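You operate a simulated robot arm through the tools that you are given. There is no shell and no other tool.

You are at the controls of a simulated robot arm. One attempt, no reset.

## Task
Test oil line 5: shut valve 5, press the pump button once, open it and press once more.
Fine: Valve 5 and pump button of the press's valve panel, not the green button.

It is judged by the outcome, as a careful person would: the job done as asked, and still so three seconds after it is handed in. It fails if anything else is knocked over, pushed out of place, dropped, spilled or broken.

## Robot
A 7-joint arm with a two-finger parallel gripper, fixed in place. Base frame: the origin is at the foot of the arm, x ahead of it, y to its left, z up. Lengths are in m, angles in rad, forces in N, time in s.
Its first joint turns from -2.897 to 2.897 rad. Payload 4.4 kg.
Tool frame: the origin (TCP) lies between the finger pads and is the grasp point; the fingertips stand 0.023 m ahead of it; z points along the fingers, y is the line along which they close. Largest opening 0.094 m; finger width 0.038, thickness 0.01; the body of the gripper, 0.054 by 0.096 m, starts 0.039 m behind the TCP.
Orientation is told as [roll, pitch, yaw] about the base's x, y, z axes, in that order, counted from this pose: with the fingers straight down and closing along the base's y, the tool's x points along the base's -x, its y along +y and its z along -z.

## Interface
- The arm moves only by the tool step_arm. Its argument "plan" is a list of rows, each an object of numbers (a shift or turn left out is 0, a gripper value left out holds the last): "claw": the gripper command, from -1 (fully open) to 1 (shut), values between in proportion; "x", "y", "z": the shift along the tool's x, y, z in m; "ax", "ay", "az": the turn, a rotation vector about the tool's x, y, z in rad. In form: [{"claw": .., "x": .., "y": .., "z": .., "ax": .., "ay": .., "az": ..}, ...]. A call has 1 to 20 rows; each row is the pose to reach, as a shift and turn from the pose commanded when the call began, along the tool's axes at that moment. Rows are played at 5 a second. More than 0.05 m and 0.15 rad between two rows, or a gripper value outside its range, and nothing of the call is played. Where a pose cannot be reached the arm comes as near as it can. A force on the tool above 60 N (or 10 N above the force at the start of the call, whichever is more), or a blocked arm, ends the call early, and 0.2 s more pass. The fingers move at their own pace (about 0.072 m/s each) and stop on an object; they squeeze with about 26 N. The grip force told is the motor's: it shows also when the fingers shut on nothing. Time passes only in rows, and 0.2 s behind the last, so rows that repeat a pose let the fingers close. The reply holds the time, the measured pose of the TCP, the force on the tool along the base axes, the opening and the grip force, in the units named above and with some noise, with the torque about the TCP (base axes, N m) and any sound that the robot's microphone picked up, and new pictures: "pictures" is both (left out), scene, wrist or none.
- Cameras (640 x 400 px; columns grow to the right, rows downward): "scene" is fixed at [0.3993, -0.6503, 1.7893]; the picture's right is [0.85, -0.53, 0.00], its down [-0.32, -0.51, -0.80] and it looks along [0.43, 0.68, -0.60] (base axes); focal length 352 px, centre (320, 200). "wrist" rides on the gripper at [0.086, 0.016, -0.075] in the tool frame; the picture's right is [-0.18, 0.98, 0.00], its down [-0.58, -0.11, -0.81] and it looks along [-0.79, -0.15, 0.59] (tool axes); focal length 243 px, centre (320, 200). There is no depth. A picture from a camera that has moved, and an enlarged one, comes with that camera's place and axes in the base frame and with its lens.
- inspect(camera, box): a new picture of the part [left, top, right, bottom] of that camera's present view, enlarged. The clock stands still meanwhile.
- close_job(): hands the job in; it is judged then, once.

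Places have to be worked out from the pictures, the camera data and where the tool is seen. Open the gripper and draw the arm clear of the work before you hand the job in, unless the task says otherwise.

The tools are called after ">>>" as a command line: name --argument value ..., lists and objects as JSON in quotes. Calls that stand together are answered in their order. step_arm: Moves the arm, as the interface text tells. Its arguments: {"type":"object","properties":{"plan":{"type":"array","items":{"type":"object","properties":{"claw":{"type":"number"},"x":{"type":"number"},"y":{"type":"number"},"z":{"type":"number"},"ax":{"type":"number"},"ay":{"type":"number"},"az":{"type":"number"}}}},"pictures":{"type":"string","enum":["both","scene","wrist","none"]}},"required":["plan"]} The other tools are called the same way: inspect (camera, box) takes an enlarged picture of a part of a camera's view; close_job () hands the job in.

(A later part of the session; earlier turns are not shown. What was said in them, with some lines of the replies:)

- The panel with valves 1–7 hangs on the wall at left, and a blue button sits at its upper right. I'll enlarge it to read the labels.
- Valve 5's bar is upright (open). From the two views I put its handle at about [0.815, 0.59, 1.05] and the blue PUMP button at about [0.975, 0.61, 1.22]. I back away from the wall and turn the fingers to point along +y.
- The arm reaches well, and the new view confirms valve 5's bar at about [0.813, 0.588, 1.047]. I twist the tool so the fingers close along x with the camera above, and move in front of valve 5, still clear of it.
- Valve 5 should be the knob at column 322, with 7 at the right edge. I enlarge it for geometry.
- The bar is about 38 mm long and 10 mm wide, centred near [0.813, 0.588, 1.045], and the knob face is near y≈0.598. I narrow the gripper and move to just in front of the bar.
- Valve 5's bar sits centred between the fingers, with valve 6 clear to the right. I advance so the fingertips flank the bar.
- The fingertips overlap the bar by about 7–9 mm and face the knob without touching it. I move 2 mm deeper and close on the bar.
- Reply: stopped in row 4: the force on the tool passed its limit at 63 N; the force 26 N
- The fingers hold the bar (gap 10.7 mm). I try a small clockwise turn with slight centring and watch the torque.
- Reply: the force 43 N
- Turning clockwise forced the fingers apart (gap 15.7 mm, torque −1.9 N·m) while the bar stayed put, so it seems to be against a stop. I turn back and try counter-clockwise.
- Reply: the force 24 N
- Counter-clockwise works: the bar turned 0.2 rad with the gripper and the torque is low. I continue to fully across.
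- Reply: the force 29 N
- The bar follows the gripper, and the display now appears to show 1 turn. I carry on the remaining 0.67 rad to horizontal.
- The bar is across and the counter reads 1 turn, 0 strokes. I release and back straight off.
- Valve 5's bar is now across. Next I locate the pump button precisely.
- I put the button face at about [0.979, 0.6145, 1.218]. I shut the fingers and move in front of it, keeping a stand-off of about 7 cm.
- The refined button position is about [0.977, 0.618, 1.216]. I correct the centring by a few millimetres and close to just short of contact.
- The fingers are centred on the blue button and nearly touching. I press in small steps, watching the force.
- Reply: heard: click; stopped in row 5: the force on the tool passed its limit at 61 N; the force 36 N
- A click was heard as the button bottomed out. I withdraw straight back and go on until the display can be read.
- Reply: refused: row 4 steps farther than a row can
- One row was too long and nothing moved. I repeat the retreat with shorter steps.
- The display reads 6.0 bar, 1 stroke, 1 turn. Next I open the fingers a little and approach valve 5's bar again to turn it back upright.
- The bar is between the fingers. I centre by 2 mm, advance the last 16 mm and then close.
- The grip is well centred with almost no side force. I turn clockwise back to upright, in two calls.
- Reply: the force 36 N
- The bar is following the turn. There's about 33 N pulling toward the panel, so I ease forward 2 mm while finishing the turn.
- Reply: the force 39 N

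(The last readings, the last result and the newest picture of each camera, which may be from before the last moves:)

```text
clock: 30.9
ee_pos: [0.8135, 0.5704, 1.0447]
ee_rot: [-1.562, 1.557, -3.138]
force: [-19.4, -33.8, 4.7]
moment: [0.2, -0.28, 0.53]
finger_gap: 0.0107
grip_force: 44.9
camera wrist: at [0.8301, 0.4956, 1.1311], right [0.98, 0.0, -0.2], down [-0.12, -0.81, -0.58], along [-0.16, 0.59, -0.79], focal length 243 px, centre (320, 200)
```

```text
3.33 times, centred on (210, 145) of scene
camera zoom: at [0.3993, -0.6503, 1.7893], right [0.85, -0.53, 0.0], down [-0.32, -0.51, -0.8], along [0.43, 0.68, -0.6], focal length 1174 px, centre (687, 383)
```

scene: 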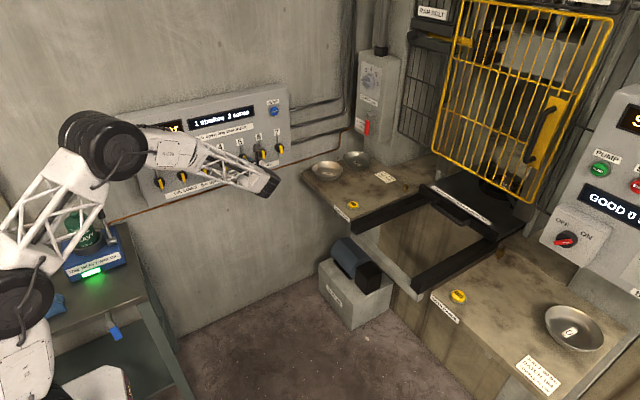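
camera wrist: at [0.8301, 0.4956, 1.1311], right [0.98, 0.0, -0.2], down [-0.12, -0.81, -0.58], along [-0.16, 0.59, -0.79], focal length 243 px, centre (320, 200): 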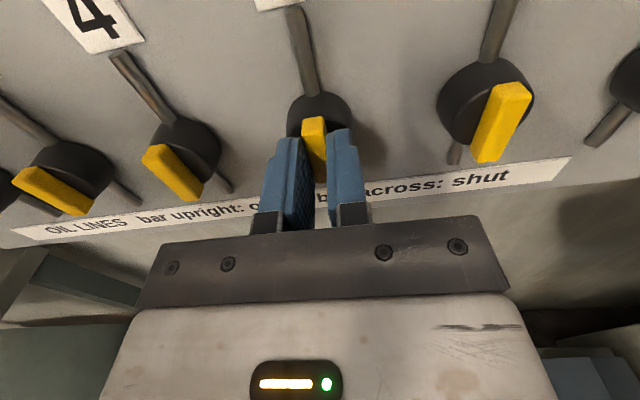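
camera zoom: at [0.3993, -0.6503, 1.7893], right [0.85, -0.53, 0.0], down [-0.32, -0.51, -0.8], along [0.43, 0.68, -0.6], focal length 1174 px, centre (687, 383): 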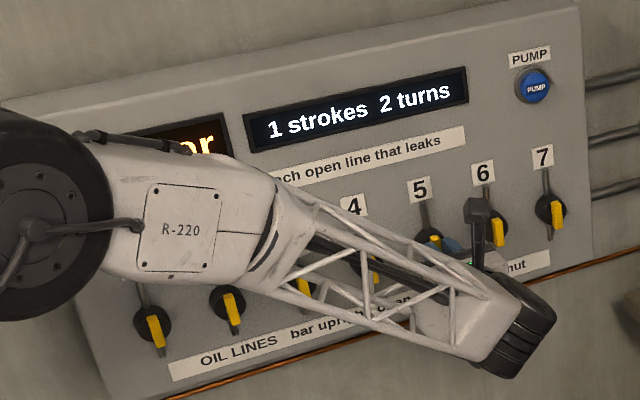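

The bar is upright at its stop and the counter shows 2 turns. I release and back off.

>>> step_arm --plan '[{"claw": 0.3}, {"claw": 0.3}, {"claw": 0.3}, {"claw": 0.3, "z": -0.02}, {"claw": 0.3, "z": -0.05}, {"claw": 0.3, "z": -0.09}, {"claw": 0.3, "z": -0.13}, {"claw": 0.3, "z": -0.17}, {"claw": 1, "z": -0.17}]'

>>> inspect --camera "scene" --box '[120, 85, 300, 205]'

```text
clock: 32.9
ee_pos: [0.8108, 0.4004, 1.0446]
ee_rot: [-1.53, 1.56, -3.105]
force: [-0.7, 0.1, 0.1]
moment: [0.0, 0.01, -0.02]
finger_gap: 0.0001
grip_force: 25.5
camera wrist: at [0.8266, 0.3258, 1.1309], right [0.98, -0.01, -0.19], down [-0.12, -0.81, -0.58], along [-0.15, 0.59, -0.79], focal length 243 px, centre (320, 200)
```

scene: 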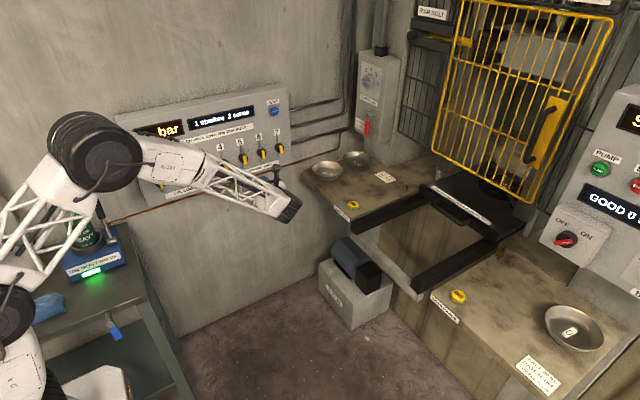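
wrist: 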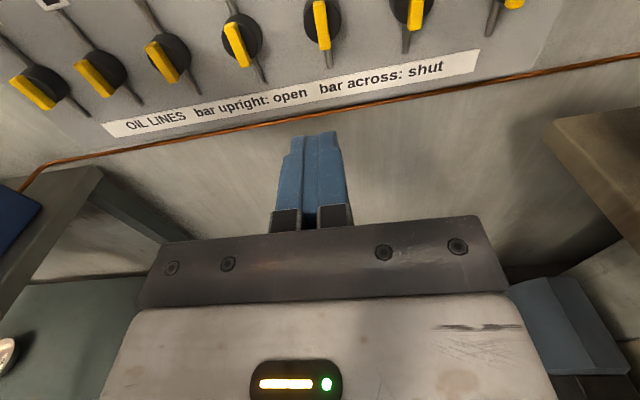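

```text
3.33 times, centred on (210, 145) of scene
camera zoom: at [0.3993, -0.6503, 1.7893], right [0.85, -0.53, 0.0], down [-0.32, -0.51, -0.8], along [0.43, 0.68, -0.6], focal length 1174 px, centre (687, 383)
```

zoom: 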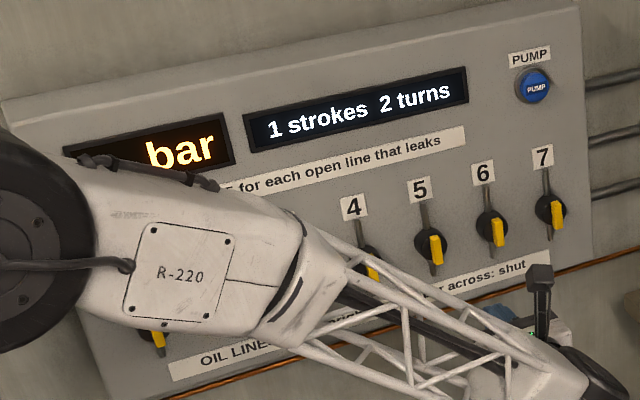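

Valve 5 is upright, 2 turns, 1 stroke, and its neighbours are untouched. I return in front of the pump button, restoring the earlier tool orientation.

>>> step_arm --plan '[{"claw": 1, "x": 0.015, "y": 0.014, "z": 0.0, "az": -0.13}, {"x": 0.03, "y": 0.028, "z": 0.0, "az": -0.26}, {"x": 0.045, "y": 0.042, "z": 0.0, "az": -0.4}, {"x": 0.06, "y": 0.056, "z": 0.0, "az": -0.53}, {"x": 0.075, "y": 0.07, "z": 0.01, "az": -0.66}, {"x": 0.09, "y": 0.084, "z": 0.02, "az": -0.8}, {"x": 0.105, "y": 0.098, "z": 0.035, "az": -0.93}, {"x": 0.12, "y": 0.112, "z": 0.05, "az": -1.06}, {"x": 0.135, "y": 0.126, "z": 0.065, "az": -1.2}, {"x": 0.15, "y": 0.14, "z": 0.08, "az": -1.33}, {"x": 0.162, "y": 0.154, "z": 0.1, "az": -1.46}, {"x": 0.1727, "y": 0.1655, "z": 0.12, "az": -1.58}, {"x": 0.1727, "y": 0.1655, "z": 0.12, "az": -1.58}]'

```text
clock: 35.7
ee_pos: [0.9817, 0.5205, 1.2178]
ee_rot: [1.57, 0.0, -0.004]
force: [-0.3, 0.5, -0.4]
moment: [-0.01, 0.0, 0.0]
finger_gap: 0.0002
grip_force: 25.9
camera wrist: at [0.8937, 0.4457, 1.2332], right [0.18, 0.0, 0.98], down [0.58, -0.81, -0.11], along [0.8, 0.59, -0.15], focal length 243 px, centre (320, 200)
```

scene: 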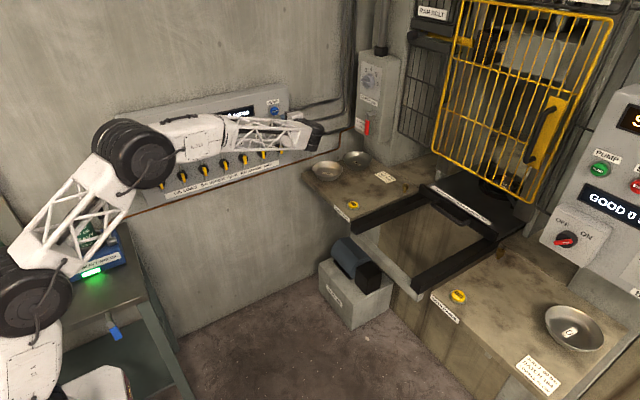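
wrist: 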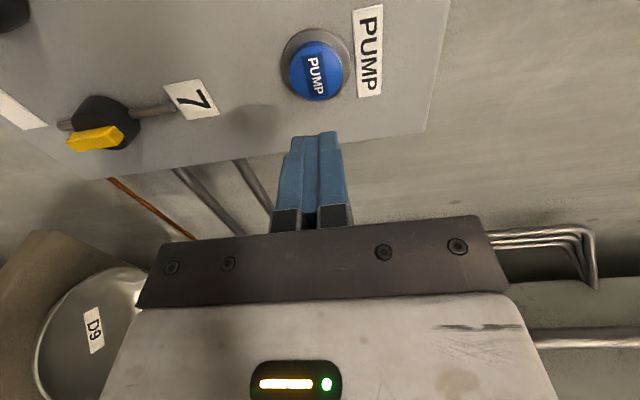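

The pose is the same as before the first press. I centre, approach to just short of contact, and press slowly once.

>>> step_arm --plan '[{"claw": 1, "x": 0.003, "y": -0.002, "z": 0.02}, {"x": 0.003, "y": -0.002, "z": 0.045}, {"x": 0.003, "y": -0.002, "z": 0.06}, {"x": 0.003, "y": -0.002, "z": 0.063}, {"x": 0.003, "y": -0.002, "z": 0.066}, {"x": 0.003, "y": -0.002, "z": 0.068}, {"x": 0.003, "y": -0.002, "z": 0.07}, {"x": 0.003, "y": -0.002, "z": 0.072}]' --pictures "wrist"

```text
clock: 37.5
ee_pos: [0.978, 0.5895, 1.2136]
ee_rot: [1.57, 0.001, -0.007]
force: [-3.3, -34.4, 0.0]
moment: [-0.01, -0.16, 0.52]
finger_gap: 0.0001
grip_force: 25.2
heard: click
camera wrist: at [0.8908, 0.516, 1.2307], right [0.18, 0.0, 0.98], down [0.58, -0.81, -0.11], along [0.8, 0.59, -0.15], focal length 243 px, centre (320, 200)
```

wrist: 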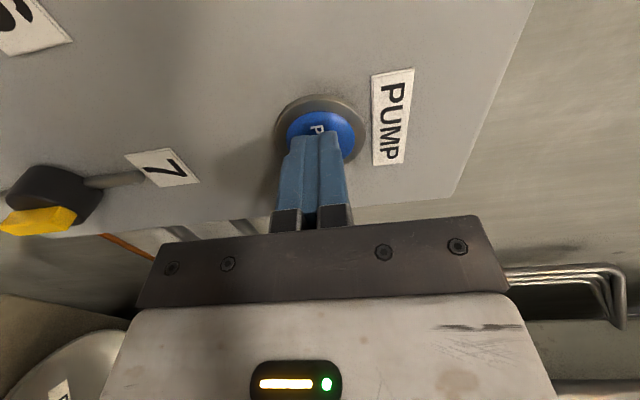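

One click was heard. I withdraw straight back well clear of the panel, open the gripper, and read the display.

>>> step_arm --plan '[{"claw": 1, "z": -0.02}, {"z": -0.05}, {"z": -0.085}, {"x": 0.02, "y": -0.02, "z": -0.115}, {"x": 0.045, "y": -0.045, "z": -0.14}, {"x": 0.07, "y": -0.07, "z": -0.16}, {"x": 0.095, "y": -0.095, "z": -0.18}, {"x": 0.12, "y": -0.12, "z": -0.2}, {"x": 0.145, "y": -0.14, "z": -0.22}, {"claw": -1, "x": 0.165, "y": -0.15, "z": -0.25}, {"claw": -1, "x": 0.165, "y": -0.15, "z": -0.28}, {"claw": -1, "x": 0.165, "y": -0.15, "z": -0.31}, {"claw": -1, "x": 0.165, "y": -0.15, "z": -0.31}]'

>>> inspect --camera "scene" --box '[120, 85, 300, 205]'

```text
clock: 40.3
ee_pos: [0.8094, 0.2833, 1.0645]
ee_rot: [1.57, 0.003, -0.004]
force: [0.1, 0.1, 0.2]
moment: [0.0, 0.01, -0.02]
finger_gap: 0.0942
grip_force: 0.0
camera wrist: at [0.722, 0.2089, 1.0815], right [0.18, 0.0, 0.98], down [0.58, -0.81, -0.11], along [0.8, 0.59, -0.15], focal length 243 px, centre (320, 200)
```

scene: 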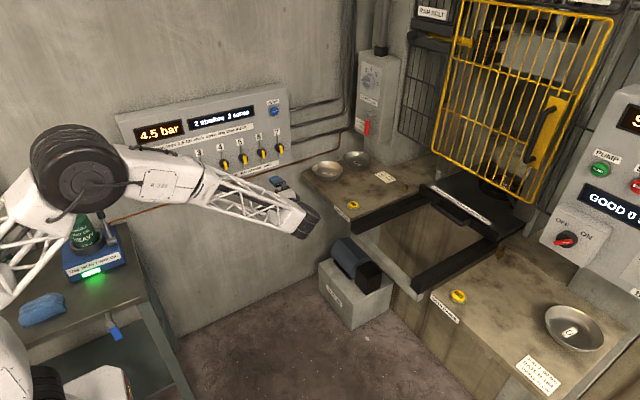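
wrist: 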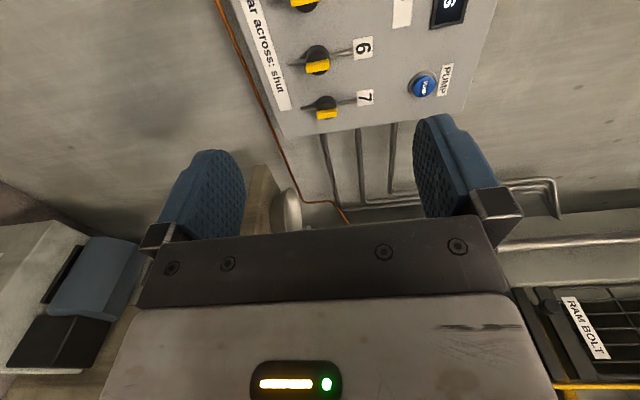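

```text
3.33 times, centred on (210, 145) of scene
camera zoom: at [0.3993, -0.6503, 1.7893], right [0.85, -0.53, 0.0], down [-0.32, -0.51, -0.8], along [0.43, 0.68, -0.6], focal length 1174 px, centre (687, 383)
```

zoom: 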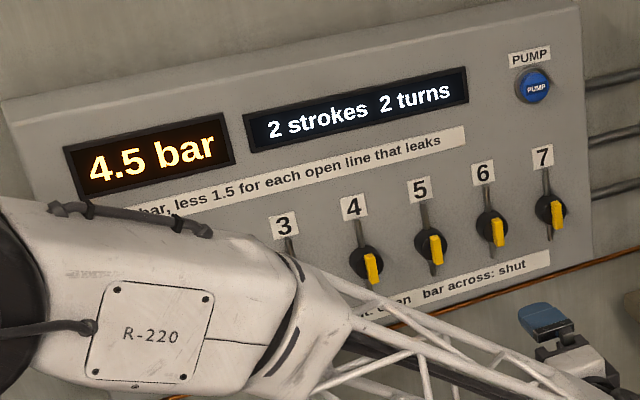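

The display reads 4.5 bar, 2 strokes, 2 turns, against 6.0 bar with line 5 shut. Valve 5 is upright, the gripper is open and the arm is clear, so I hand the job in.

>>> close_job

```text
The job is handed in.
```

The line 5 test is done, and it shows line 5 leaks. The gauge read 6.0 bar with valve 5 shut and 4.5 bar with it open. The panel says each open leaking line costs 1.5 bar, which matches that drop.

- **Sequence:** I shut valve 5, pressed the blue pump button once, opened the valve again and pressed once more. The panel counter ended at 2 strokes and 2 turns.
- **First turn:** my first try at the valve was clockwise, against its stop. The bar did not move and the counter did not change; it turned counter-clockwise.
- **Force limit:** gripping the bar the first time and pressing the button the first time each briefly went just over the 60 N limit, so the arm stopped itself. I saw no damage.
- **Final state:** valve 5 is open. I did not touch the other valves or the green button. The gripper is open and the arm is clear of the panel.
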